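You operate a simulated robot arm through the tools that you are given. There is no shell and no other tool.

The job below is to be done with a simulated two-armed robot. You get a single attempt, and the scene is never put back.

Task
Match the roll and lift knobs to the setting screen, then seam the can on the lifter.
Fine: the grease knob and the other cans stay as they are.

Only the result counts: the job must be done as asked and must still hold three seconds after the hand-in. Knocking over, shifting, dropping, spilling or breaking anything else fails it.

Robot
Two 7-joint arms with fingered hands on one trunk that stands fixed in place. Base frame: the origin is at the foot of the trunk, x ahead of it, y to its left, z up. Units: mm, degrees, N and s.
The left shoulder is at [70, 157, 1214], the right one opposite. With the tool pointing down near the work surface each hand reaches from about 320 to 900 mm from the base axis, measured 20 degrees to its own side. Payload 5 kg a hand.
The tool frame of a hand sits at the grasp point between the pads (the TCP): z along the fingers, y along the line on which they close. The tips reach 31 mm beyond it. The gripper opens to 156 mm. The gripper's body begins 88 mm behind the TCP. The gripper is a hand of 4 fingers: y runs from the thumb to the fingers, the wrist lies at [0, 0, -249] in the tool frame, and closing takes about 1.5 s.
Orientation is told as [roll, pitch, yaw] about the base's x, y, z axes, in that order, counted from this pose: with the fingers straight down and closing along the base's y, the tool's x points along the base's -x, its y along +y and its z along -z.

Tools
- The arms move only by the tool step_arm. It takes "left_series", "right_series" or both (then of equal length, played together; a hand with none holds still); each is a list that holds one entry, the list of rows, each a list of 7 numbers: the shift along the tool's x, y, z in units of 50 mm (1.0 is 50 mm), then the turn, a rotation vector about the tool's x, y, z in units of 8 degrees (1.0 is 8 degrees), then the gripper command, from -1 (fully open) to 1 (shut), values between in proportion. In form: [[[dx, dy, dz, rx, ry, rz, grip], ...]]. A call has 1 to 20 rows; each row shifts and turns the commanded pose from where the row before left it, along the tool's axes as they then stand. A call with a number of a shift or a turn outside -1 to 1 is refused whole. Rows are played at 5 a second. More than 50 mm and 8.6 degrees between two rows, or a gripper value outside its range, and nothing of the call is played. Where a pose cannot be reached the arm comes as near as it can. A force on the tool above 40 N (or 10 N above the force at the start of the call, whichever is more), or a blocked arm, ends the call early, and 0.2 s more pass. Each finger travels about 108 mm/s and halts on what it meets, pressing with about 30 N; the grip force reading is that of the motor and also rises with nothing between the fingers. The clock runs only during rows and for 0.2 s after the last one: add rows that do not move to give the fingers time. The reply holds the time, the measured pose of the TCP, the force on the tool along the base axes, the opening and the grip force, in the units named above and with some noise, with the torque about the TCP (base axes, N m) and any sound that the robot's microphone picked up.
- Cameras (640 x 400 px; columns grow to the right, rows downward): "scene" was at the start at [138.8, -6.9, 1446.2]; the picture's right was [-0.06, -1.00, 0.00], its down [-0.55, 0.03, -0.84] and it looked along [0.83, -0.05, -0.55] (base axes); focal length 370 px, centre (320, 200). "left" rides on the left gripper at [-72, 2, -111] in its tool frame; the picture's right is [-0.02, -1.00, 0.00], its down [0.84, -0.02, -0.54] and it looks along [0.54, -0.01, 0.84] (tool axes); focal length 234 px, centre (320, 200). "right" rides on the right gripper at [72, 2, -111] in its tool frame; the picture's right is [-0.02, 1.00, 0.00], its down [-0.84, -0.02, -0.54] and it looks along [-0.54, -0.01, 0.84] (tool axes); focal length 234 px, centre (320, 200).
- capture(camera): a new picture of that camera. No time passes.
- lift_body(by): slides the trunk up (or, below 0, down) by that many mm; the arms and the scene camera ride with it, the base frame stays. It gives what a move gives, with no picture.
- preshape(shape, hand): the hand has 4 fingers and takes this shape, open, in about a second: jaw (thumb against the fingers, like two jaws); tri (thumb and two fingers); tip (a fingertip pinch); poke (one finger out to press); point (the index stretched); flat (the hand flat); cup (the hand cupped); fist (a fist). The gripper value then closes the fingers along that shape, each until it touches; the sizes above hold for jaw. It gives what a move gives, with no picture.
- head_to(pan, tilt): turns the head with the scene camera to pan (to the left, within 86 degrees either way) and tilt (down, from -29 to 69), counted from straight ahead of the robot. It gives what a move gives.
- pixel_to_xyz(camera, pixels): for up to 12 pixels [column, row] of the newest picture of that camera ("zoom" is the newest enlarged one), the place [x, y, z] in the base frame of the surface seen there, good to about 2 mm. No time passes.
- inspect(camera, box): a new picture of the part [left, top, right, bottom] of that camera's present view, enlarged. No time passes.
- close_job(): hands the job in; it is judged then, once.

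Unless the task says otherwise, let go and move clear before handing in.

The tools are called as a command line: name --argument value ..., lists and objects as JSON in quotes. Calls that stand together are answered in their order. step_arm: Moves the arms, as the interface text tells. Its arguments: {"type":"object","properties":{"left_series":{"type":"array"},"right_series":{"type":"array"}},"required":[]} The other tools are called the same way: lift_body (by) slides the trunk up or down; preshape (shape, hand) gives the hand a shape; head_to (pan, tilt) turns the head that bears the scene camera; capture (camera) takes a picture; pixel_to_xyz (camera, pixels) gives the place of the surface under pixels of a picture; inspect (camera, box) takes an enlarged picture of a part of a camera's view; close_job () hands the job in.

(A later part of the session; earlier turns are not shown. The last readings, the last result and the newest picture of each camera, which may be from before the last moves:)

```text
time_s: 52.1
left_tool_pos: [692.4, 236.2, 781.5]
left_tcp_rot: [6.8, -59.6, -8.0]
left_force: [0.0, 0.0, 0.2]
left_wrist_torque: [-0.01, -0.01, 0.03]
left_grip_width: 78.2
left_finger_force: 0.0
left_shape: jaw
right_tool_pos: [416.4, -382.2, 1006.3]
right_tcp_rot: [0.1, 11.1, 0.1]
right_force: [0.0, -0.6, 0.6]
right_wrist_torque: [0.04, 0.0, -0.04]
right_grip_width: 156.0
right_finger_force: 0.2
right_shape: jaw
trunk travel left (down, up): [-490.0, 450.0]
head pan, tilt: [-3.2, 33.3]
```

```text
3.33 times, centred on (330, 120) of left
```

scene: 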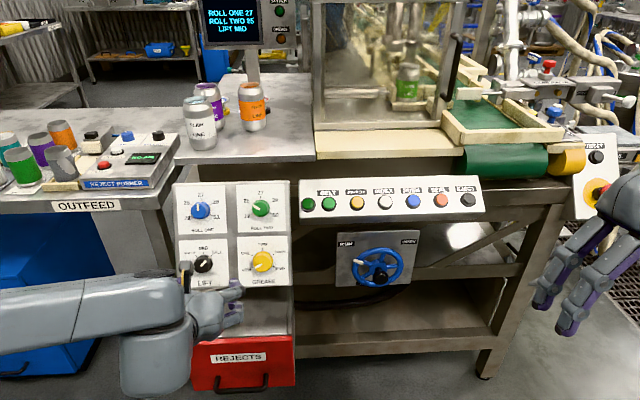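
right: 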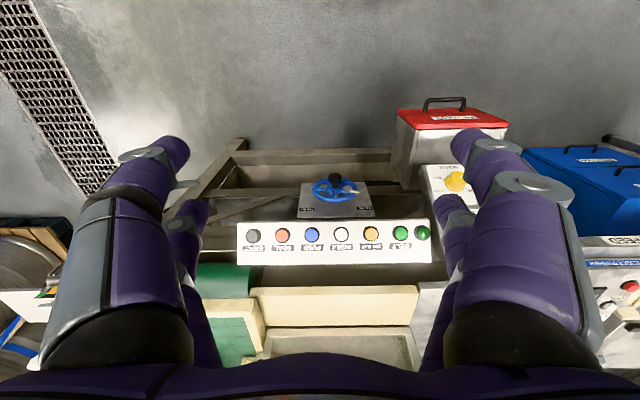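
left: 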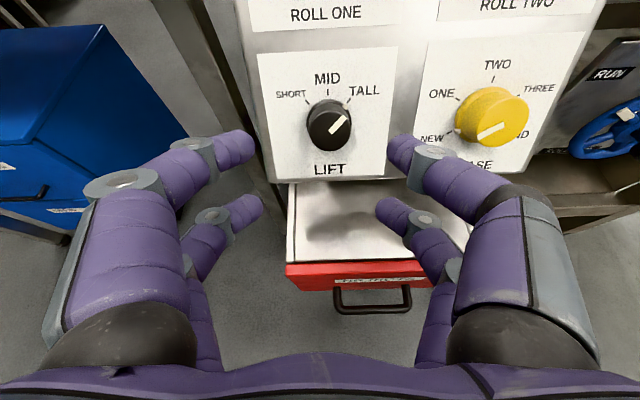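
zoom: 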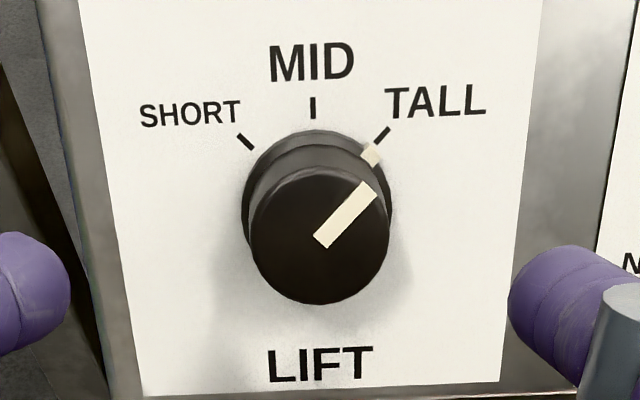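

The knob lies at tool (-18,-6.6); I'll shift (+5,-8.6) mm so the upper pair straddles it as before, and advance 67 mm.

step_arm --left_series '[[[0.1, -0.172, 0, 0, 0, 0, 0], [0, 0, 0.5, 0, 0, 0, 0], [0, 0, 0.5, 0, 0, 0, 0], [0, 0, 0.34, 0, 0, 0, 0], [0, 0, 0, 0, 0, 0, 0], [0, 0, 0, 0, 0, 0, 0]]]'

capture --camera "left"

```text
time_s: 53.5
left_tool_pos: [750.8, 228.5, 747.4]
left_tcp_rot: [6.6, -59.2, -7.8]
left_force: [0.7, -0.9, 0.7]
left_wrist_torque: [0.02, 0.01, -0.03]
left_grip_width: 78.0
left_finger_force: 0.1
left_shape: jaw
left hand out of reach, approached as far as the arm can: row 1, 2, 4
right_tool_pos: [415.7, -380.7, 1007.2]
right_tcp_rot: [0.0, 11.1, 0.0]
right_force: [1.1, 0.7, 0.0]
right_wrist_torque: [0.0, -0.01, -0.01]
right_grip_width: 155.9
right_finger_force: 0.1
right_shape: jaw
trunk travel left (down, up): [-490.0, 450.0]
head pan, tilt: [-3.2, 33.3]
```

```text
taken
```

left: 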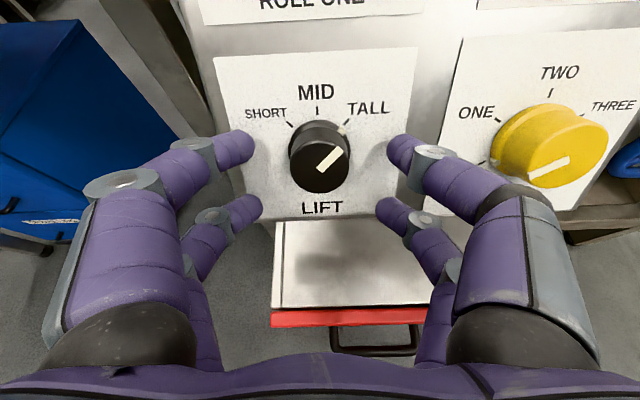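

The knob (319,155) is nicely placed but the arm flagged near its reach limit, so I'll back off and rehearse the -48° turn in free air to see whether it's reachable.

step_arm --left_series '[[[0, 0, -0.6, 0, 0, 0, 0], [0, 0, -0.6, 0, 0, 0, 0], [0, -0.053, 0, 0, 0, -1, 0], [0, -0.053, 0, 0, 0, -1, 0], [0, -0.053, 0, 0, 0, -1, 0], [0, -0.053, 0, 0, 0, -1, 0], [0, -0.053, 0, 0, 0, -1, 0], [0, -0.053, 0, 0, 0, -1, 0], [0, 0, 0, 0, 0, 0, 0], [0, 0, 0, 0, 0, 0, 0]]]'

capture --camera "left"

```text
time_s: 55.7
left_tool_pos: [700.6, 212.4, 782.5]
left_tcp_rot: [-50.5, -38.4, 62.7]
left_force: [-0.3, 0.5, -0.3]
left_wrist_torque: [-0.03, -0.01, -0.02]
left_grip_width: 78.2
left_finger_force: 0.0
left_shape: jaw
right_tool_pos: [414.0, -381.5, 1008.3]
right_tcp_rot: [0.0, 11.2, 0.1]
right_force: [-0.2, 0.0, 0.0]
right_wrist_torque: [0.0, 0.01, 0.02]
right_grip_width: 155.8
right_finger_force: 0.1
right_shape: jaw
trunk travel left (down, up): [-490.0, 450.0]
head pan, tilt: [-3.2, 33.3]
```

```text
taken
```

left: 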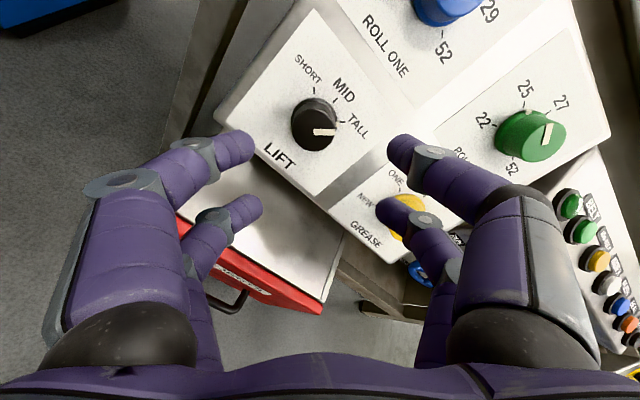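

No reach flags all the way to about -44°, so negative hand angles are fine. I'll test one more 8° step, then go back to about -4° as the starting angle for the grip.

step_arm --left_series '[[[0, -0.053, 0, 0, 0, -1, 0], [0, 0, 0, 0, 0, 0, 0], [0, 0.053, 0, 0, 0, 1, 0], [0, 0.053, 0, 0, 0, 1, 0], [0, 0.053, 0, 0, 0, 1, 0], [0, 0.053, 0, 0, 0, 1, 0], [0, 0.053, 0, 0, 0, 1, 0], [0, 0.053, 0, 0, 0, 1, 0], [0, 0, 0, 0, 0, 0, 0], [0, 0, 0, 0, 0, 0, 0]]]'

inspect --camera "left" --box '[250, 60, 410, 180]'

```text
time_s: 57.9
left_tool_pos: [697.2, 223.9, 777.6]
left_tcp_rot: [-6.9, -59.6, 7.9]
left_force: [-0.6, 0.3, -0.3]
left_wrist_torque: [0.01, 0.01, -0.01]
left_grip_width: 78.0
left_finger_force: 0.1
left_shape: jaw
right_tool_pos: [416.4, -381.4, 1006.9]
right_tcp_rot: [-0.1, 11.1, 0.0]
right_force: [0.0, -0.4, 0.3]
right_wrist_torque: [-0.01, -0.03, -0.01]
right_grip_width: 155.9
right_finger_force: 0.0
right_shape: jaw
trunk travel left (down, up): [-490.0, 450.0]
head pan, tilt: [-3.2, 33.3]
```

```text
3.33 times, centred on (330, 120) of left
```

zoom: 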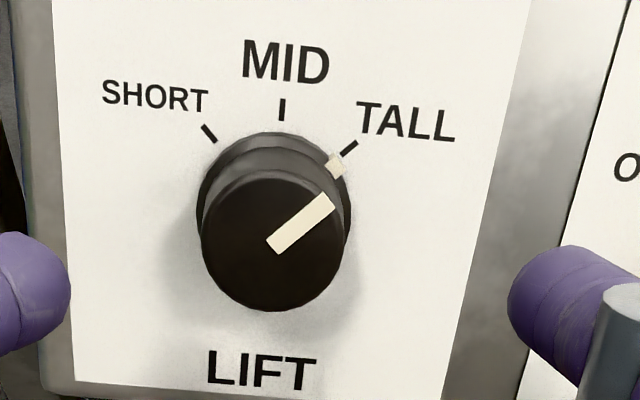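

The hand is at -4° with the knob at tool (-19,+4). I'll shift (+3.7,+1.9) mm, advance 61 mm and check.

step_arm --left_series '[[[0.074, 0.038, 0, 0, 0, 0, 0], [0, 0, 0.5, 0, 0, 0, 0], [0, 0, 0.5, 0, 0, 0, 0], [0, 0, 0.2, 0, 0, 0, 0], [0, 0, 0, 0, 0, 0, 0], [0, 0, 0, 0, 0, 0, 0]]]'

capture --camera "left"

```text
time_s: 59.3
left_tool_pos: [749.9, 224.7, 746.4]
left_tcp_rot: [-6.9, -59.2, 7.9]
left_force: [0.4, -0.4, 0.1]
left_wrist_torque: [0.0, 0.02, -0.02]
left_grip_width: 78.0
left_finger_force: 0.1
left_shape: jaw
right_tool_pos: [416.3, -383.3, 1007.1]
right_tcp_rot: [-0.2, 11.1, 0.0]
right_force: [-0.6, -0.5, -0.5]
right_wrist_torque: [0.02, 0.01, -0.03]
right_grip_width: 155.9
right_finger_force: 0.0
right_shape: jaw
trunk travel left (down, up): [-490.0, 450.0]
head pan, tilt: [-3.2, 33.3]
```

```text
taken
```

left: 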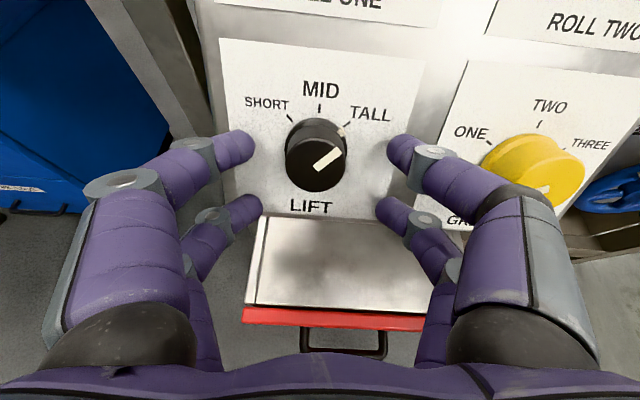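

Placement is good with no reach flags. I'll close on LIFT.

step_arm --left_series '[[[0, 0, 0, 0, 0, 0, 0.4], [0, 0, 0, 0, 0, 0, 1], [0, 0, 0, 0, 0, 0, 1], [0, 0, 0, 0, 0, 0, 1], [0, 0, 0, 0, 0, 0, 1]]]'

inspect --camera "left" --box '[240, 60, 400, 200]'

```text
time_s: 60.5
left_tool_pos: [751.1, 223.2, 746.5]
left_tcp_rot: [-6.8, -59.3, 7.9]
left_force: [2.8, 0.4, -0.4]
left_wrist_torque: [-0.04, 0.02, -0.03]
left_grip_width: 11.5
left_finger_force: 30.1
left_shape: jaw
right_tool_pos: [415.7, -381.4, 1007.7]
right_tcp_rot: [-0.1, 11.1, 0.0]
right_force: [-0.2, 0.1, -0.7]
right_wrist_torque: [0.0, 0.0, -0.04]
right_grip_width: 155.9
right_finger_force: 0.0
right_shape: jaw
trunk travel left (down, up): [-490.0, 450.0]
head pan, tilt: [-3.2, 33.3]
```

```text
2.86 times, centred on (320, 130) of left
```

zoom: 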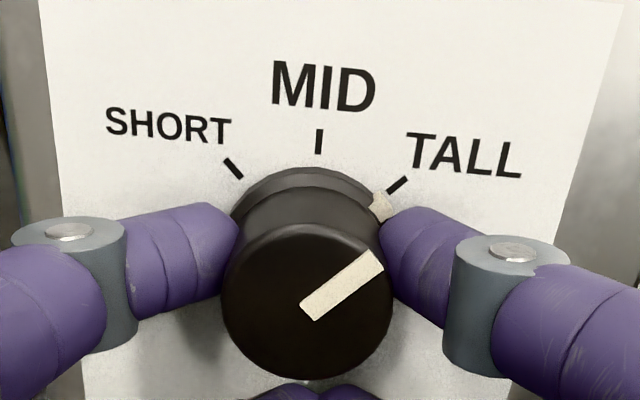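

Grip is firm; the bar reads about 50° right of MID. I'll turn counter-clockwise 24° and check force.

step_arm --left_series '[[[-0.002, -0.028, 0, 0, 0, -0.5, 1], [-0.002, -0.028, 0, 0, 0, -0.5, 1], [-0.002, -0.028, 0, 0, 0, -0.5, 1], [-0.002, -0.028, 0, 0, 0, -0.5, 1], [-0.002, -0.028, 0, 0, 0, -0.5, 1], [-0.002, -0.028, 0, 0, 0, -0.5, 1], [0, 0, 0, 0, 0, 0, 1]]]'

inspect --camera "left" --box '[240, 60, 400, 200]'

```text
time_s: 62.1
left_tool_pos: [751.4, 220.1, 748.7]
left_tcp_rot: [-39.1, -49.6, 46.6]
left_force: [7.9, -5.0, -4.3]
left_wrist_torque: [-0.09, 0.07, -0.32]
left_grip_width: 11.3
left_finger_force: 29.7
left_shape: jaw
left hand out of reach, approached as far as the arm can: row 1
right_tool_pos: [416.6, -383.0, 1007.2]
right_tcp_rot: [0.1, 11.1, 0.0]
right_force: [0.0, 0.0, 0.1]
right_wrist_torque: [0.0, 0.0, -0.02]
right_grip_width: 155.8
right_finger_force: 0.0
right_shape: jaw
trunk travel left (down, up): [-490.0, 450.0]
head pan, tilt: [-3.2, 33.3]
```

```text
2.86 times, centred on (320, 130) of left
```

zoom: 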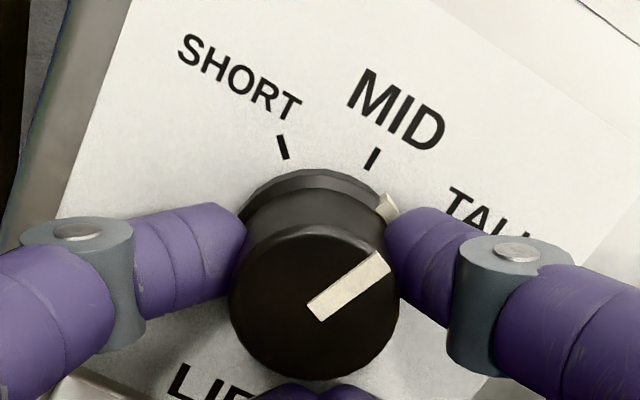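

The knob follows (bar now ~25° from MID, half way). I'll relieve the small load and turn another 24°.

step_arm --left_series '[[[0.01, -0.02, 0.035, 0, 0, 0, 1], [-0.002, -0.03, 0, 0, 0, -0.5, 1], [-0.002, -0.03, 0, 0, 0, -0.5, 1], [-0.002, -0.03, 0, 0, 0, -0.5, 1], [-0.002, -0.03, 0, 0, 0, -0.5, 1], [-0.002, -0.03, 0, 0, 0, -0.5, 1], [-0.002, -0.03, 0, 0, 0, -0.5, 1], [0, 0, 0, 0, 0, 0, 1]]]'

inspect --camera "left" --box '[240, 60, 400, 200]'

```text
time_s: 63.9
left_tool_pos: [755.3, 214.9, 754.5]
left_tcp_rot: [-53.9, -32.3, 68.7]
left_force: [4.0, 4.6, -4.7]
left_wrist_torque: [-0.05, 0.12, 0.0]
left_grip_width: 11.3
left_finger_force: 29.9
left_shape: jaw
right_tool_pos: [417.2, -381.4, 1006.9]
right_tcp_rot: [-0.2, 11.1, 0.0]
right_force: [-0.2, 0.9, 0.5]
right_wrist_torque: [-0.02, 0.03, 0.02]
right_grip_width: 156.0
right_finger_force: 0.0
right_shape: jaw
trunk travel left (down, up): [-490.0, 450.0]
head pan, tilt: [-3.2, 33.3]
```

```text
2.86 times, centred on (320, 130) of left
```

zoom: 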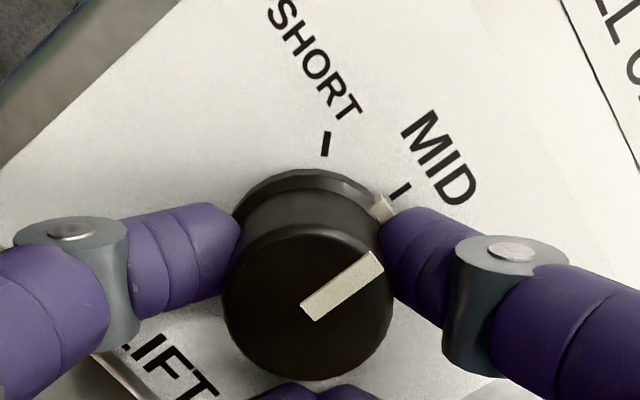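

The bar now lines up with MID (tick (402,191), skirt mark (384,207)). I'll relieve the load and then release gradually.

step_arm --left_series '[[[-0.005, 0.01, 0.013, 0, 0, 0, 1], [-0.005, 0.01, 0.013, 0, 0, 0, 1], [0, 0, 0, 0, 0, 0, 1]]]'

inspect --camera "left" --box '[240, 60, 400, 200]'

```text
time_s: 64.7
left_tool_pos: [754.8, 213.5, 754.7]
left_tcp_rot: [-53.9, -32.2, 68.6]
left_force: [-3.8, 4.1, -0.4]
left_wrist_torque: [0.09, -0.01, 0.11]
left_grip_width: 10.9
left_finger_force: 29.9
left_shape: jaw
right_tool_pos: [414.2, -382.4, 1008.8]
right_tcp_rot: [0.0, 11.1, 0.0]
right_force: [0.2, 0.4, 1.1]
right_wrist_torque: [-0.01, 0.01, 0.01]
right_grip_width: 155.8
right_finger_force: 0.0
right_shape: jaw
trunk travel left (down, up): [-490.0, 450.0]
head pan, tilt: [-3.2, 33.3]
```

```text
2.86 times, centred on (320, 130) of left
```

zoom: 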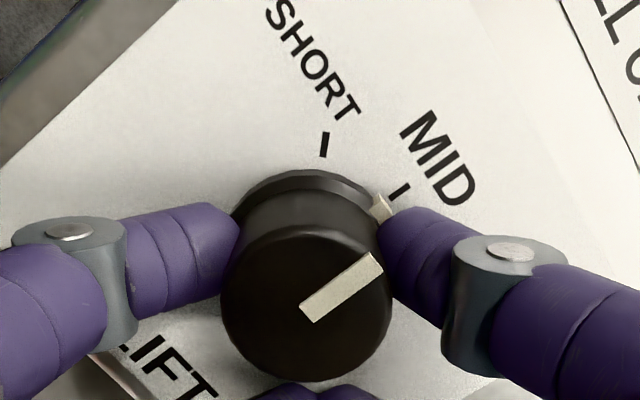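

Side force is now ~5 N; one more small relief, then gradual opening.

step_arm --left_series '[[[-0.01, 0.018, -0.008, 0, 0, 0, 1], [0, 0, 0, 0, 0, 0, 1], [0, 0, 0, 0, 0, 0, 0.8], [0, 0, 0, 0, 0, 0, 0.7], [0, 0, 0, 0, 0, 0, 0.65], [0, 0, 0, 0, 0, 0, 0.6], [0, 0, 0, 0, 0, 0, 0.55], [0, 0, 0, 0, 0, 0, 0.5], [0, 0, 0, 0, 0, 0, 0.3], [0, 0, 0, 0, 0, 0, 0.1]]]'

inspect --camera "left" --box '[240, 60, 400, 200]'

inspect --camera "scene" --box '[190, 0, 310, 60]'

```text
time_s: 66.9
left_tool_pos: [755.1, 212.8, 753.4]
left_tcp_rot: [-53.9, -32.2, 68.6]
left_force: [-0.5, 0.9, 0.1]
left_wrist_torque: [0.03, 0.01, 0.02]
left_grip_width: 69.4
left_finger_force: 0.0
left_shape: jaw
right_tool_pos: [414.6, -381.8, 1007.7]
right_tcp_rot: [-0.1, 11.0, -0.1]
right_force: [0.1, -0.8, 0.6]
right_wrist_torque: [-0.03, 0.01, 0.0]
right_grip_width: 155.9
right_finger_force: 0.1
right_shape: jaw
trunk travel left (down, up): [-490.0, 450.0]
head pan, tilt: [-3.2, 33.3]
```

```text
2.86 times, centred on (320, 130) of left
```

zoom: 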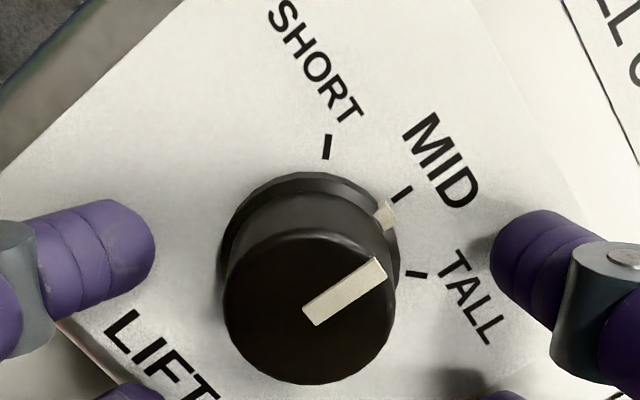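

```text
5.33 times, centred on (250, 30) of scene
```

zoom: 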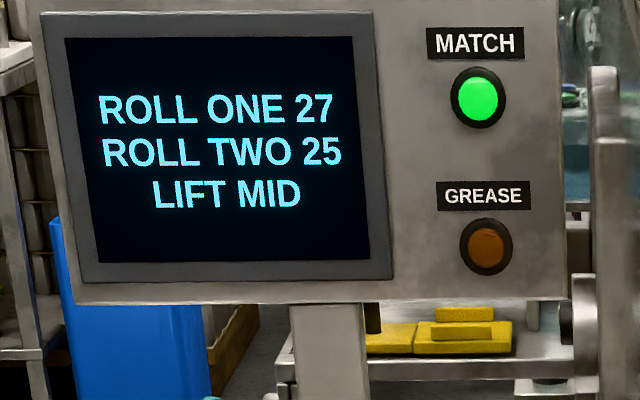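

MATCH is now lit bright green and LIFT is on MID. I'll withdraw the left hand well clear of the panel and then study the guard, wheel and button row before seaming.

step_arm --left_series '[[[0, 0, -0.4, 0, 0, 0, 0], [0, 0, -0.6, 0, 0, 0, 0], [0, 0, -0.6, 0, 0, 0, 0], [0, 0, -0.6, 0, 0, 0, 0], [0, 0, -0.4, 0, 0, 0.5, 0], [0, 0.05, 0, 0, 0, 1, 0], [0, 0.05, 0, 0, 0, 1, 0], [0, 0.05, 0, 0, 0, 1, 0], [0, 0.05, 0, 0, 0, 1, 0], [0, 0.05, 0, 0, 0, 1, 0], [0, 0, 0, 0, 0, 0, 0]]]'

capture --camera "scene"

capture --camera "left"

```text
time_s: 69.3
left_tool_pos: [639.9, 226.2, 811.9]
left_tcp_rot: [-13.6, -59.1, 15.6]
left_force: [-0.6, -0.1, -0.6]
left_wrist_torque: [0.01, 0.01, -0.03]
left_grip_width: 77.5
left_finger_force: 0.0
left_shape: jaw
right_tool_pos: [415.9, -381.8, 1008.0]
right_tcp_rot: [-0.1, 11.1, -0.1]
right_force: [0.9, -0.7, -0.1]
right_wrist_torque: [0.0, 0.04, 0.02]
right_grip_width: 155.9
right_finger_force: 0.2
right_shape: jaw
trunk travel left (down, up): [-490.0, 450.0]
head pan, tilt: [-3.2, 33.3]
```

```text
taken
```

scene: 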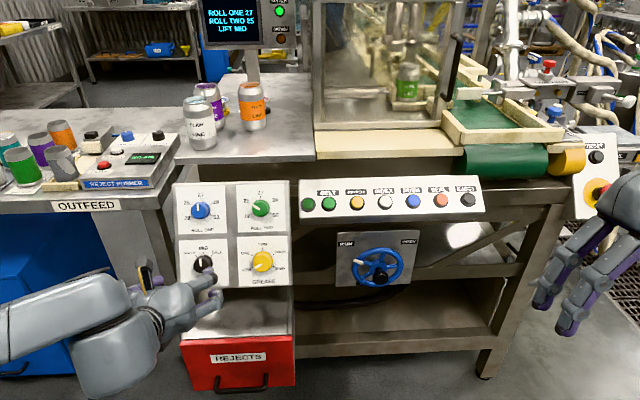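

```text
taken
```

left: 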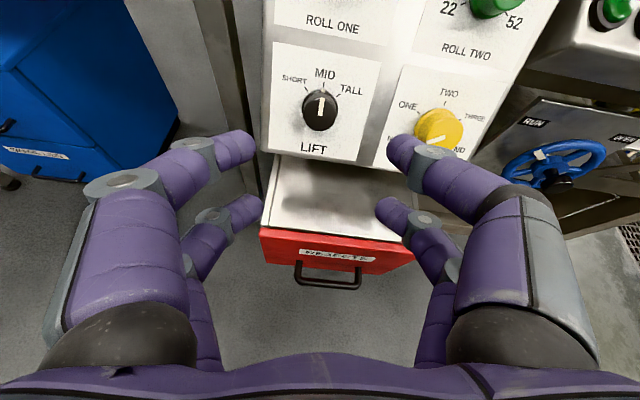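

I'll check that LIFT (bar at (319,105)) and the MATCH lamp still hold, and look closely at the wheel, guard and button row.

inspect --camera "left" --box '[260, 40, 400, 160]'

inspect --camera "scene" --box '[265, 0, 305, 50]'

inspect --camera "scene" --box '[165, 175, 295, 295]'

inspect --camera "left" --box '[480, 80, 640, 220]'

inspect --camera "scene" --box '[295, 170, 490, 225]'

```text
3.33 times, centred on (330, 100) of left
```

zoom: 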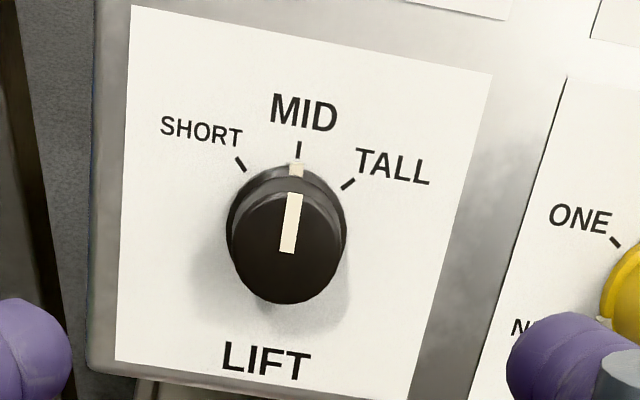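

```text
8.00 times, centred on (285, 25) of scene
```

zoom: 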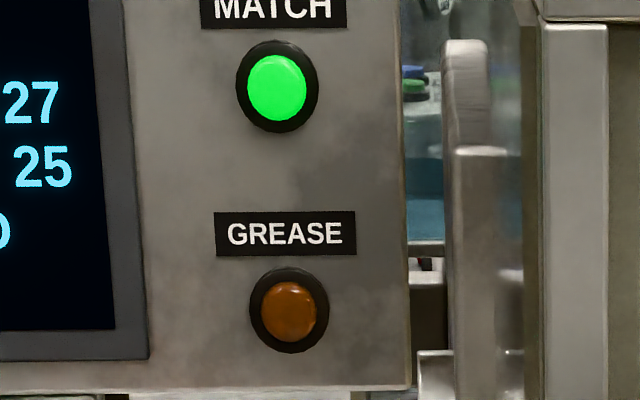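

```text
3.33 times, centred on (230, 235) of scene
```

zoom: 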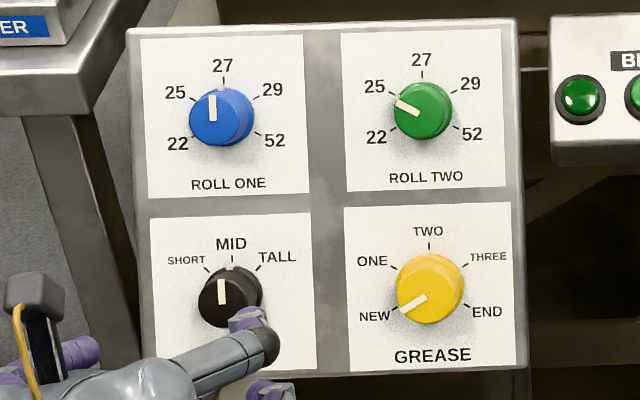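

```text
2.86 times, centred on (560, 150) of left
```

zoom: 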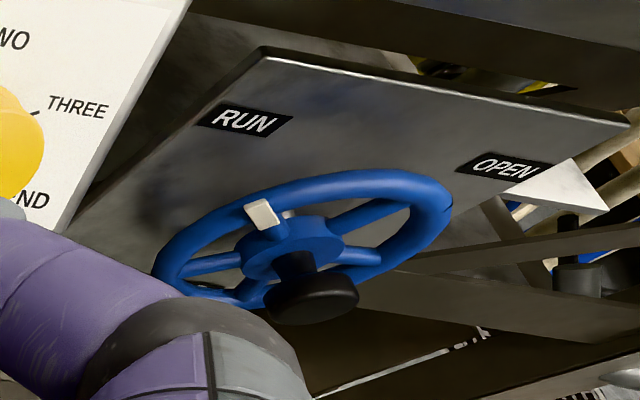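

```text
3.28 times, centred on (392, 198) of scene
```

zoom: 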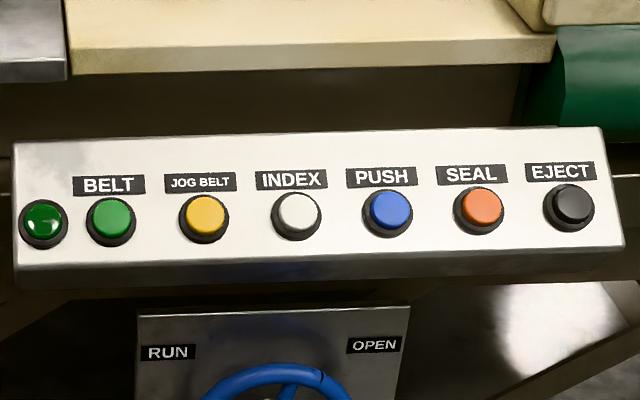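

All knobs read right and MATCH is lit; GREASE knob still at NEW. Next I'll measure the button row's plane and the SEAL button, and the wheel and guard parts.

pixel_to_xyz --camera "scene" --pixels '[[441, 200], [441, 197], [427, 190], [427, 207], [455, 190], [455, 210], [416, 210], [441, 212], [468, 199], [413, 201], [425, 203], [480, 205]]'

inspect --camera "scene" --box '[410, 175, 490, 225]'

capture --camera "right"

```text
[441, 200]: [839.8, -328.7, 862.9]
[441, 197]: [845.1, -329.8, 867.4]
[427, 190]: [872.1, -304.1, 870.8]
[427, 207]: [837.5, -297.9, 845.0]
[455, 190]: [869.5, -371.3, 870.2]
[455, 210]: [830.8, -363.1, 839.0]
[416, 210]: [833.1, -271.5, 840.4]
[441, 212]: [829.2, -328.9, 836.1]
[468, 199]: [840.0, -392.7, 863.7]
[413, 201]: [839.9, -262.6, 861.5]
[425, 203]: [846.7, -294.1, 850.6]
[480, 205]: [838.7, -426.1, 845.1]
```

```text
8.00 times, centred on (450, 200) of scene
```

zoom: 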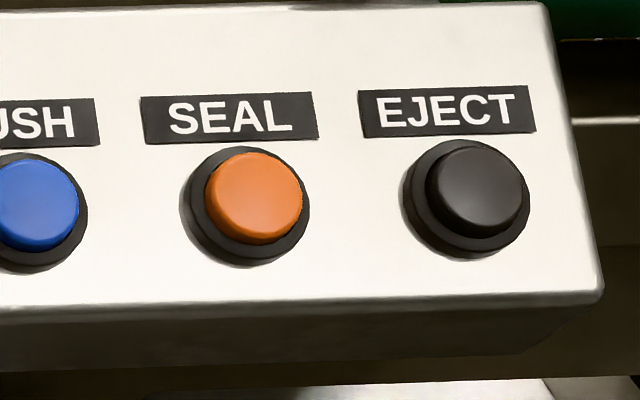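

```text
taken
```

right: 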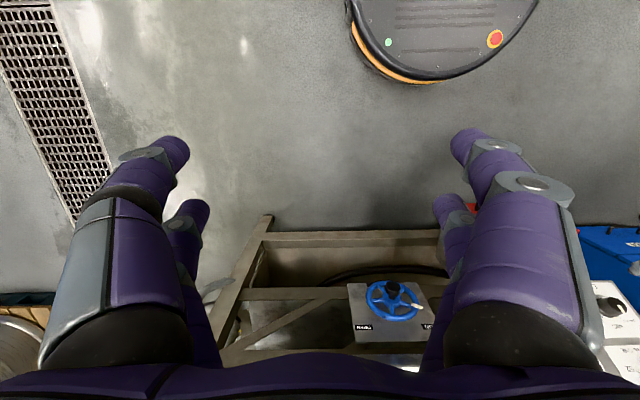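

The button-row plane normal is (-0.629, 0, 0.777), and the SEAL top centre is near (841,-330,864), 14 mm proud. I'll bring the right hand forward and pitch it about -50° so that it faces the row, still well away.

step_arm --right_series '[[[-0.59, 0.15, -0.115, 0, -0.9, 0, -1], [-0.6, 0.15, -0.04, 0, -0.9, 0, -1], [-0.6, 0.15, 0.035, 0, -0.9, 0, -1], [-0.59, 0.15, 0.11, 0, -0.9, 0, -1], [-0.57, 0.15, 0.18, 0, -0.9, 0, -1], [-0.545, 0.15, 0.25, 0, -0.9, 0, -1], [-0.51, 0.15, 0.32, 0, -0.9, 0, -1], [0, 0, 0, 0, 0, 0, -1], [0, 0, 0, 0, 0, 0, -1]]]'

preshape --shape "poke" --hand "right"

capture --camera "right"

capture --camera "scene"

```text
time_s: 71.3
left_tool_pos: [639.9, 224.8, 812.5]
left_tcp_rot: [-13.8, -59.1, 15.8]
left_force: [0.4, -0.2, 0.3]
left_wrist_torque: [0.01, 0.0, 0.03]
left_grip_width: 77.5
left_finger_force: 0.0
left_shape: jaw
right_tool_pos: [629.8, -331.5, 1007.5]
right_tcp_rot: [-0.1, -39.5, 0.0]
right_force: [0.1, 1.2, -0.4]
right_wrist_torque: [0.0, 0.02, 0.0]
right_grip_width: 156.0
right_finger_force: 0.2
right_shape: jaw
trunk travel left (down, up): [-490.0, 450.0]
head pan, tilt: [-3.2, 33.3]
```

```text
time_s: 72.2
left_tool_pos: [639.4, 225.8, 812.6]
left_tcp_rot: [-13.8, -59.0, 15.7]
left_force: [-0.2, 0.6, -0.2]
left_wrist_torque: [-0.02, 0.01, 0.02]
left_grip_width: 77.4
left_finger_force: 0.1
left_shape: jaw
right_tool_pos: [629.6, -331.7, 1007.4]
right_tcp_rot: [0.0, -39.3, 0.1]
right_force: [0.3, 0.9, 0.7]
right_wrist_torque: [0.03, 0.02, -0.02]
right_grip_width: 0.0
right_finger_force: 0.0
right_shape: poke
trunk travel left (down, up): [-490.0, 450.0]
head pan, tilt: [-3.2, 33.3]
```

```text
taken
```

right: 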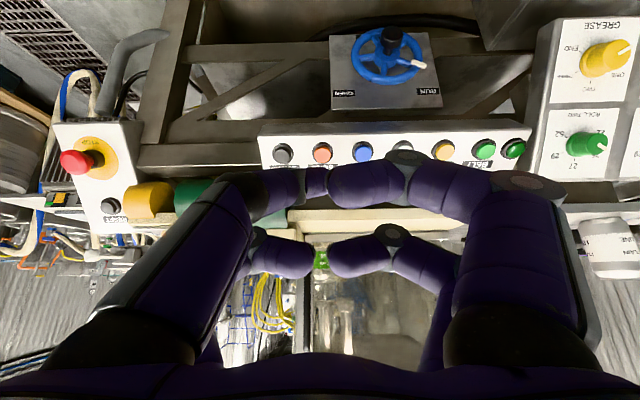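

```text
taken
```

scene: 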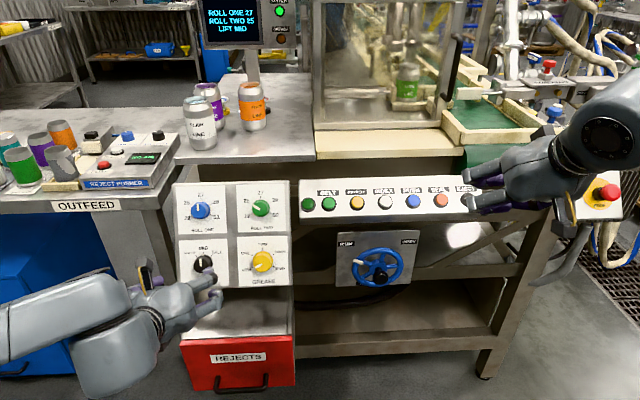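

The right hand now faces the row with its fingers closed (poke), tips near (312,185) and (325,258). I'll zoom on the fingertips and on the wheel, which this camera sees upside-down.

inspect --camera "right" --box '[320, 20, 460, 110]'

inspect --camera "right" --box '[220, 110, 440, 290]'

inspect --camera "scene" --box '[430, 150, 560, 230]'

inspect --camera "scene" --box '[325, 225, 425, 295]'

```text
4.44 times, centred on (390, 65) of right
```

zoom: 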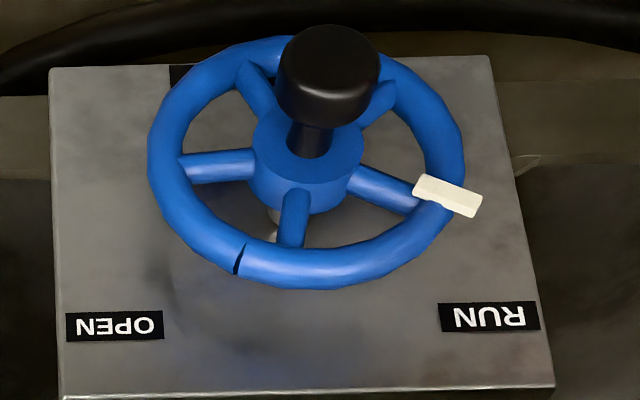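

```text
2.22 times, centred on (330, 200) of right
```

zoom: 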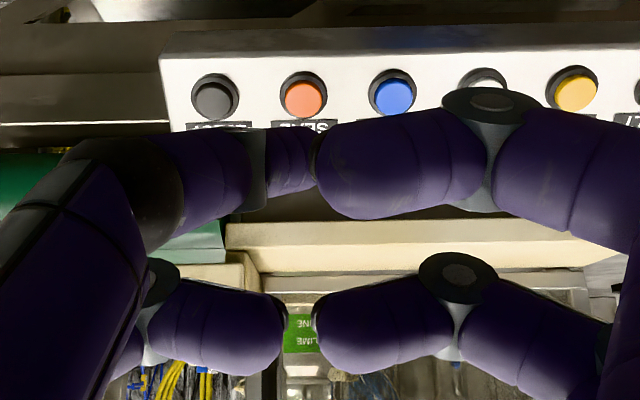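

```text
4.92 times, centred on (495, 190) of scene
```

zoom: 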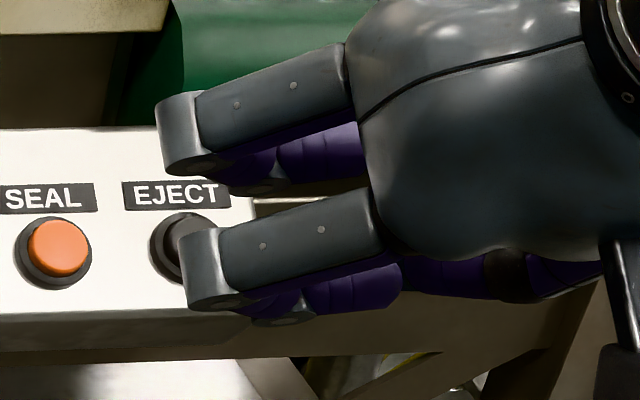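

```text
5.71 times, centred on (375, 260) of scene
```

zoom: 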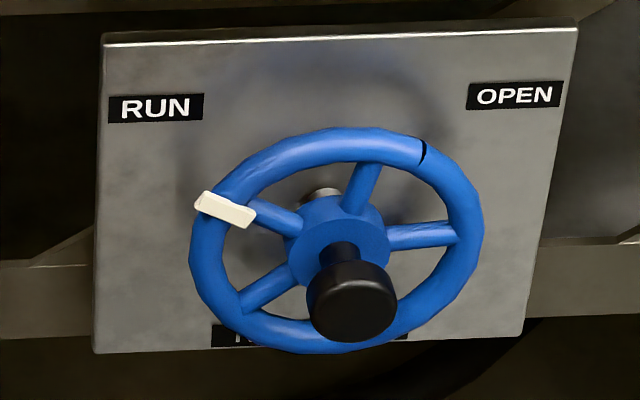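

The wheel tab sits at the RUN end. I'll tilt the head up to check the guard door, and the stop box, before pressing anything.

head_to --pan -5 --tilt 20

capture --camera "scene"

inspect --camera "scene" --box '[290, 20, 490, 230]'

inspect --camera "scene" --box '[520, 200, 640, 320]'

```text
time_s: 73.0
left_tool_pos: [639.0, 226.3, 811.6]
left_tcp_rot: [-13.8, -59.1, 15.9]
left_force: [-0.4, -0.2, 0.8]
left_wrist_torque: [0.05, 0.02, 0.02]
left_grip_width: 77.3
left_finger_force: 0.1
left_shape: jaw
right_tool_pos: [629.7, -331.7, 1008.1]
right_tcp_rot: [-0.1, -39.3, 0.0]
right_force: [-0.2, 0.4, 0.1]
right_wrist_torque: [0.01, -0.01, 0.0]
right_grip_width: 0.0
right_finger_force: 0.1
right_shape: poke
trunk travel left (down, up): [-490.0, 450.0]
head pan, tilt: [-5.0, 20.0]
```

```text
taken
```

scene: 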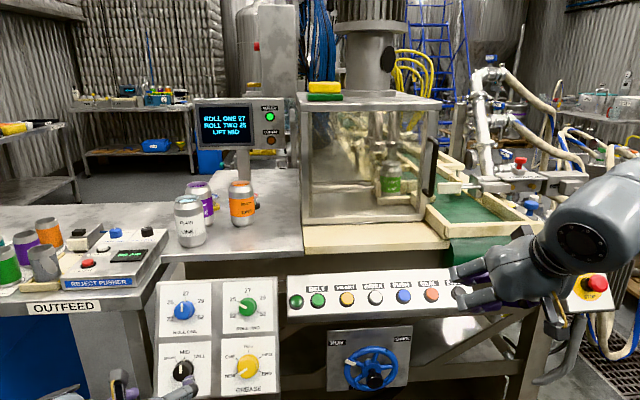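

```text
1.90 times, centred on (390, 125) of scene
```

zoom: 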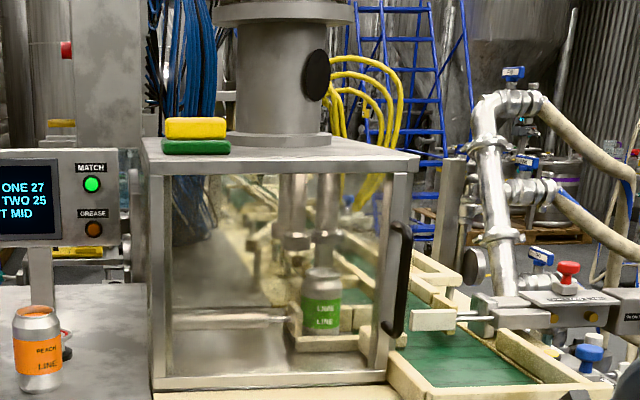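

```text
3.33 times, centred on (580, 260) of scene
```

zoom: 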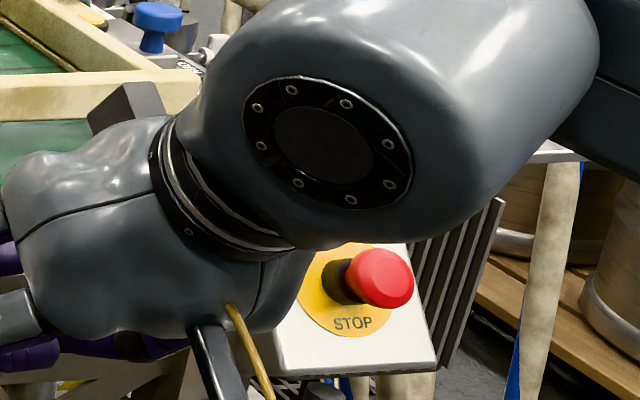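

The guard is shut and nothing is lit as a fault. The poke shape's pressing point isn't clear in the picture, so I'll go back to jaw on the right hand, close it, and press with known tip geometry.

preshape --shape "point" --hand "right"

capture --camera "right"

inspect --camera "scene" --box '[420, 220, 580, 340]'

```text
time_s: 73.9
left_tool_pos: [639.5, 226.1, 811.4]
left_tcp_rot: [-13.8, -59.1, 15.7]
left_force: [0.4, 0.3, 0.8]
left_wrist_torque: [0.0, -0.02, 0.03]
left_grip_width: 77.2
left_finger_force: 0.0
left_shape: jaw
right_tool_pos: [629.5, -331.5, 1007.9]
right_tcp_rot: [-0.2, -39.2, 0.0]
right_force: [-0.7, -0.6, 0.5]
right_wrist_torque: [-0.02, 0.01, -0.02]
right_grip_width: 0.0
right_finger_force: 0.1
right_shape: point
trunk travel left (down, up): [-490.0, 450.0]
head pan, tilt: [-5.0, 20.0]
```

```text
taken
```

right: 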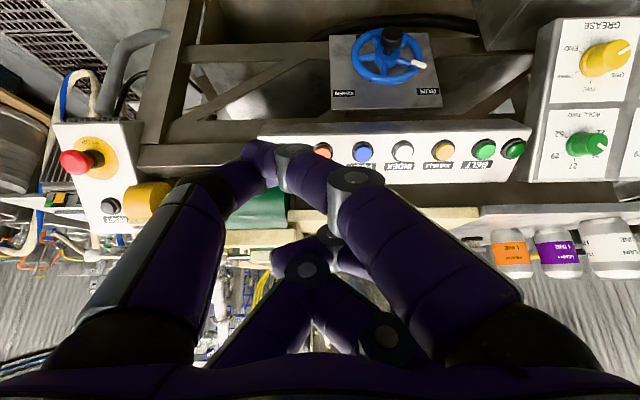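

```text
3.33 times, centred on (500, 280) of scene
```

zoom: 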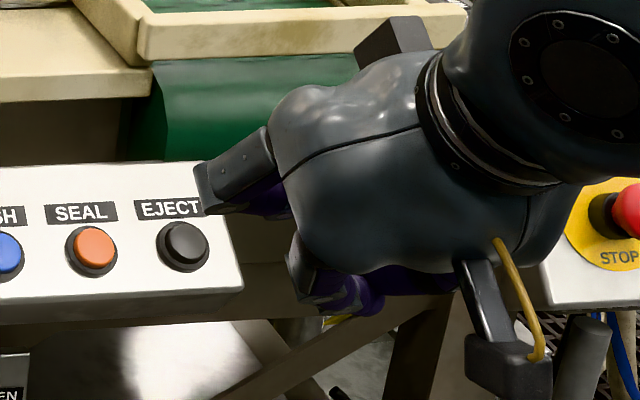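

The point shape is even more irregular, so I'll use jaw closed, whose tips I know.

preshape --shape "jaw" --hand "right"

step_arm --right_series '[[[0, 0, 0, 0, 0, 0, 0], [0, 0, 0, 0, 0, 0, 1], [0, 0, 0, 0, 0, 0, 1], [0, 0, 0, 0, 0, 0, 1], [0, 0, 0, 0, 0, 0, 1], [0, 0, 0, 0, 0, 0, 1], [0, 0, 0, 0, 0, 0, 1], [0, 0, 0, 0, 0, 0, 1]]]'

capture --camera "right"

inspect --camera "right" --box '[220, 80, 420, 240]'

```text
time_s: 74.8
left_tool_pos: [640.4, 226.3, 812.1]
left_tcp_rot: [-13.9, -59.0, 15.8]
left_force: [-0.4, -0.4, 0.4]
left_wrist_torque: [0.04, -0.03, 0.0]
left_grip_width: 77.5
left_finger_force: 0.0
left_shape: jaw
right_tool_pos: [629.7, -330.7, 1007.4]
right_tcp_rot: [-0.1, -39.2, 0.0]
right_force: [-0.5, 0.2, 0.2]
right_wrist_torque: [0.02, 0.01, 0.02]
right_grip_width: 155.8
right_finger_force: 0.0
right_shape: jaw
trunk travel left (down, up): [-490.0, 450.0]
head pan, tilt: [-5.0, 20.0]
```

```text
time_s: 76.6
left_tool_pos: [639.1, 226.5, 811.1]
left_tcp_rot: [-14.0, -59.2, 15.8]
left_force: [0.8, -0.5, 0.0]
left_wrist_torque: [-0.01, -0.01, 0.02]
left_grip_width: 77.4
left_finger_force: 0.1
left_shape: jaw
right_tool_pos: [630.7, -331.6, 1007.9]
right_tcp_rot: [-0.2, -39.3, 0.0]
right_force: [-0.1, 0.6, 0.3]
right_wrist_torque: [0.01, 0.01, -0.01]
right_grip_width: 0.0
right_finger_force: 30.4
right_shape: jaw
trunk travel left (down, up): [-490.0, 450.0]
head pan, tilt: [-5.0, 20.0]
```

```text
taken
```

right: 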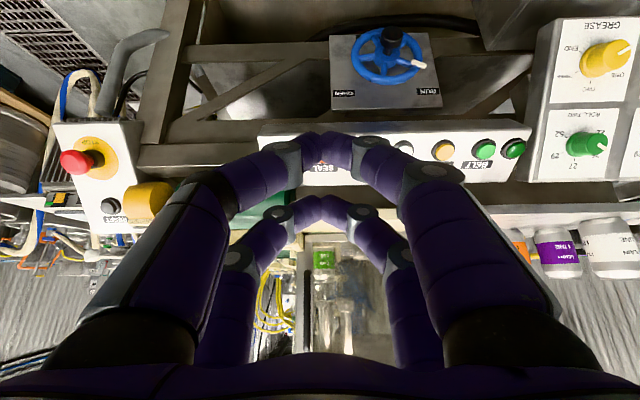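

```text
2.50 times, centred on (320, 160) of right
```

zoom: 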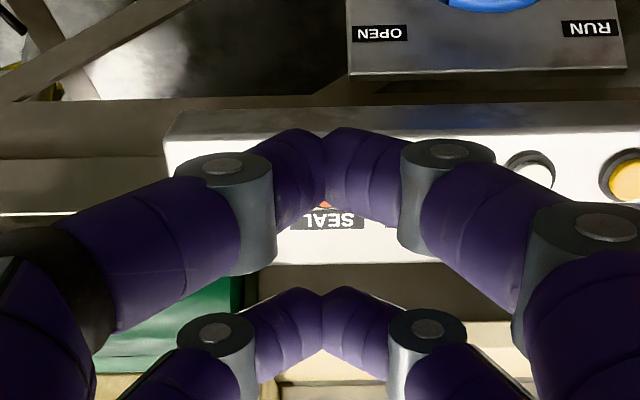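

Closed jaw tips lie at rows ~132 (near pair, lower on the panel) and ~196. I'll pitch 6° more so the near pair leads, and bring it to 30 mm above SEAL (≈[839.5,-329,862.6]).

step_arm --right_series '[[[0, 0, 0, 0, -0.75, 0, 1], [-0.266, 0.01, 0.76, 0, 0, 0, 1], [-0.266, 0.01, 0.76, 0, 0, 0, 1], [-0.266, 0.01, 0.76, 0, 0, 0, 1], [-0.266, 0.01, 0.76, 0, 0, 0, 1], [-0.266, 0.01, 0.76, 0, 0, 0, 1], [0, 0, 0, 0, 0, 0, 1], [0, 0, 0, 0, 0, 0, 1]]]'

capture --camera "right"

capture --camera "scene"

inspect --camera "scene" --box '[380, 240, 520, 330]'

```text
time_s: 78.4
left_tool_pos: [640.0, 227.0, 811.1]
left_tcp_rot: [-13.9, -59.1, 15.8]
left_force: [-0.7, 0.0, -0.5]
left_wrist_torque: [-0.01, -0.01, -0.02]
left_grip_width: 77.5
left_finger_force: 0.1
left_shape: jaw
right_tool_pos: [805.2, -327.0, 921.0]
right_tcp_rot: [-0.2, -45.4, 0.2]
right_force: [0.4, 0.2, -0.1]
right_wrist_torque: [-0.03, 0.0, 0.02]
right_grip_width: 0.0
right_finger_force: 29.9
right_shape: jaw
trunk travel left (down, up): [-490.0, 450.0]
head pan, tilt: [-5.0, 20.0]
```

```text
taken
```

right: 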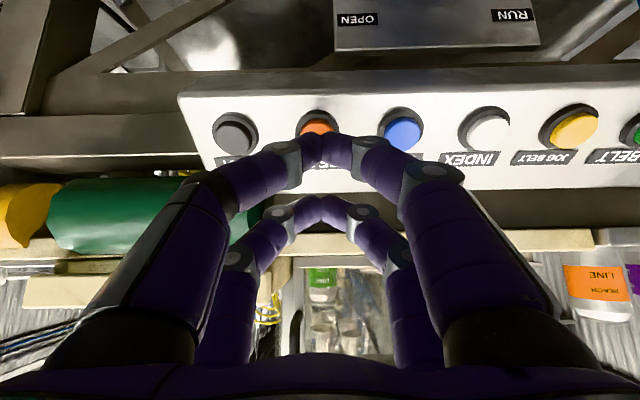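

```text
taken
```

scene: 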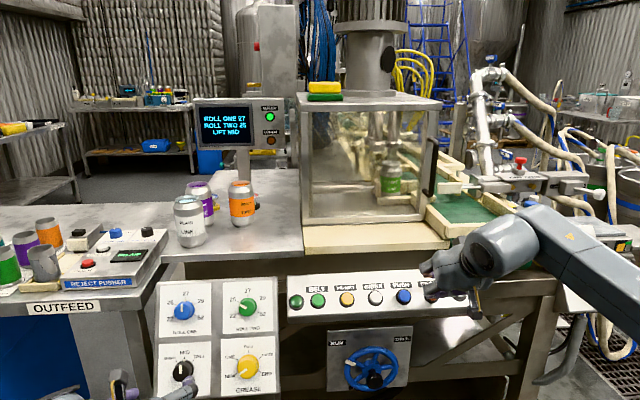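

```text
4.44 times, centred on (450, 285) of scene
```

zoom: 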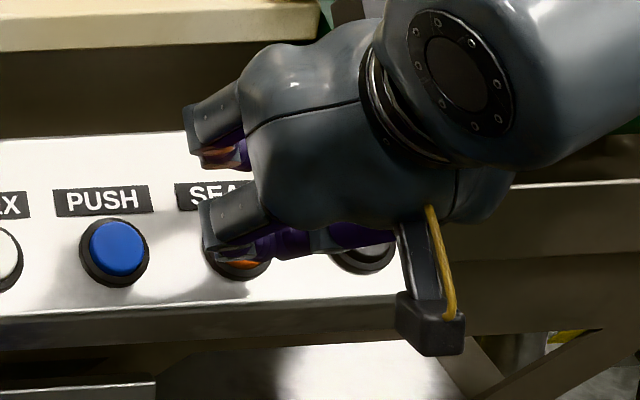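

SEAL's centre is about (318,134) behind the near tips, i.e. about 4 mm up-panel of them. I'll correct by -4 mm in tool x and pause to get a settled reading.

step_arm --right_series '[[[-0.08, 0, 0, 0, 0, 0, 1], [0, 0, 0, 0, 0, 0, 1], [0, 0, 0, 0, 0, 0, 1]]]'

capture --camera "right"

inspect --camera "right" --box '[200, 70, 440, 220]'

```text
time_s: 79.2
left_tool_pos: [639.2, 226.5, 811.4]
left_tcp_rot: [-13.9, -59.0, 15.8]
left_force: [-1.6, -1.0, -0.2]
left_wrist_torque: [0.02, 0.0, 0.03]
left_grip_width: 77.3
left_finger_force: 0.1
left_shape: jaw
right_tool_pos: [807.1, -327.8, 923.8]
right_tcp_rot: [-0.2, -45.3, 0.1]
right_force: [-0.3, -0.1, -0.1]
right_wrist_torque: [0.0, 0.02, 0.0]
right_grip_width: 0.0
right_finger_force: 30.0
right_shape: jaw
trunk travel left (down, up): [-490.0, 450.0]
head pan, tilt: [-5.0, 20.0]
```

```text
taken
```

right: 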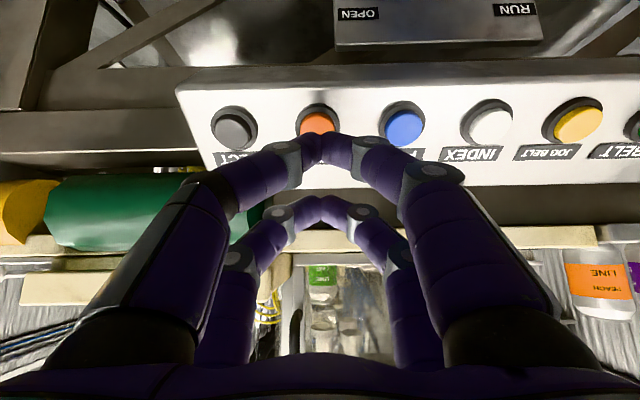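

```text
2.67 times, centred on (320, 145) of right
```

zoom: 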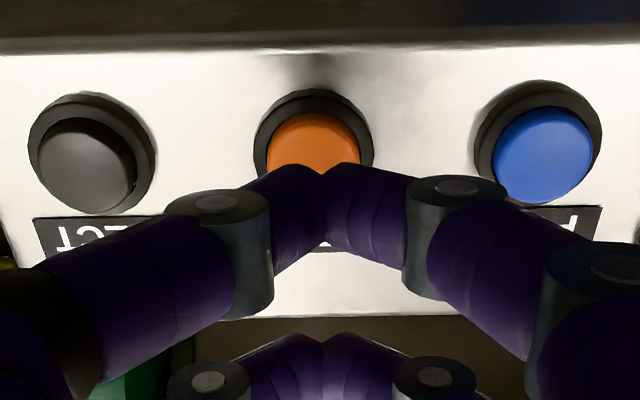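

SEAL's face is at tool (21,-0.7,66), so the tips should meet it after about 35 mm. I'll advance 30 mm and check.

step_arm --right_series '[[[-0.03, -0.014, 0.2, 0, 0, 0, 1], [0, 0, 0.2, 0, 0, 0, 1], [0, 0, 0.2, 0, 0, 0, 1], [0, 0, 0, 0, 0, 0, 1], [0, 0, 0, 0, 0, 0, 1]]]'

inspect --camera "right" --box '[200, 70, 440, 220]'

inspect --camera "scene" --box '[380, 240, 520, 330]'

```text
time_s: 80.4
left_tool_pos: [640.4, 226.1, 811.5]
left_tcp_rot: [-13.8, -59.1, 15.8]
left_force: [-1.0, -0.4, 0.3]
left_wrist_torque: [0.03, -0.03, 0.0]
left_grip_width: 77.4
left_finger_force: 0.0
left_shape: jaw
right_tool_pos: [833.2, -328.4, 903.3]
right_tcp_rot: [-0.1, -45.3, 0.0]
right_force: [-0.1, -0.3, 0.8]
right_wrist_torque: [0.02, 0.0, -0.01]
right_grip_width: 0.0
right_finger_force: 30.2
right_shape: jaw
trunk travel left (down, up): [-490.0, 450.0]
head pan, tilt: [-5.0, 20.0]
```

```text
2.67 times, centred on (320, 145) of right
```

zoom: 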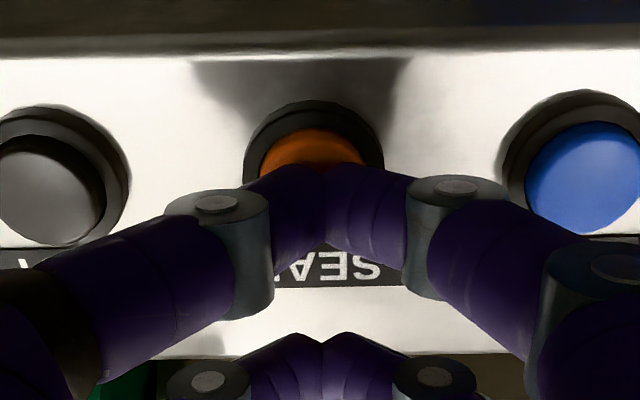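

```text
4.44 times, centred on (450, 285) of scene
```

zoom: 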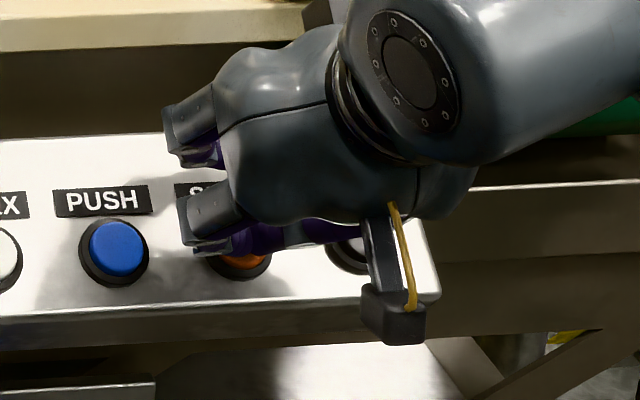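

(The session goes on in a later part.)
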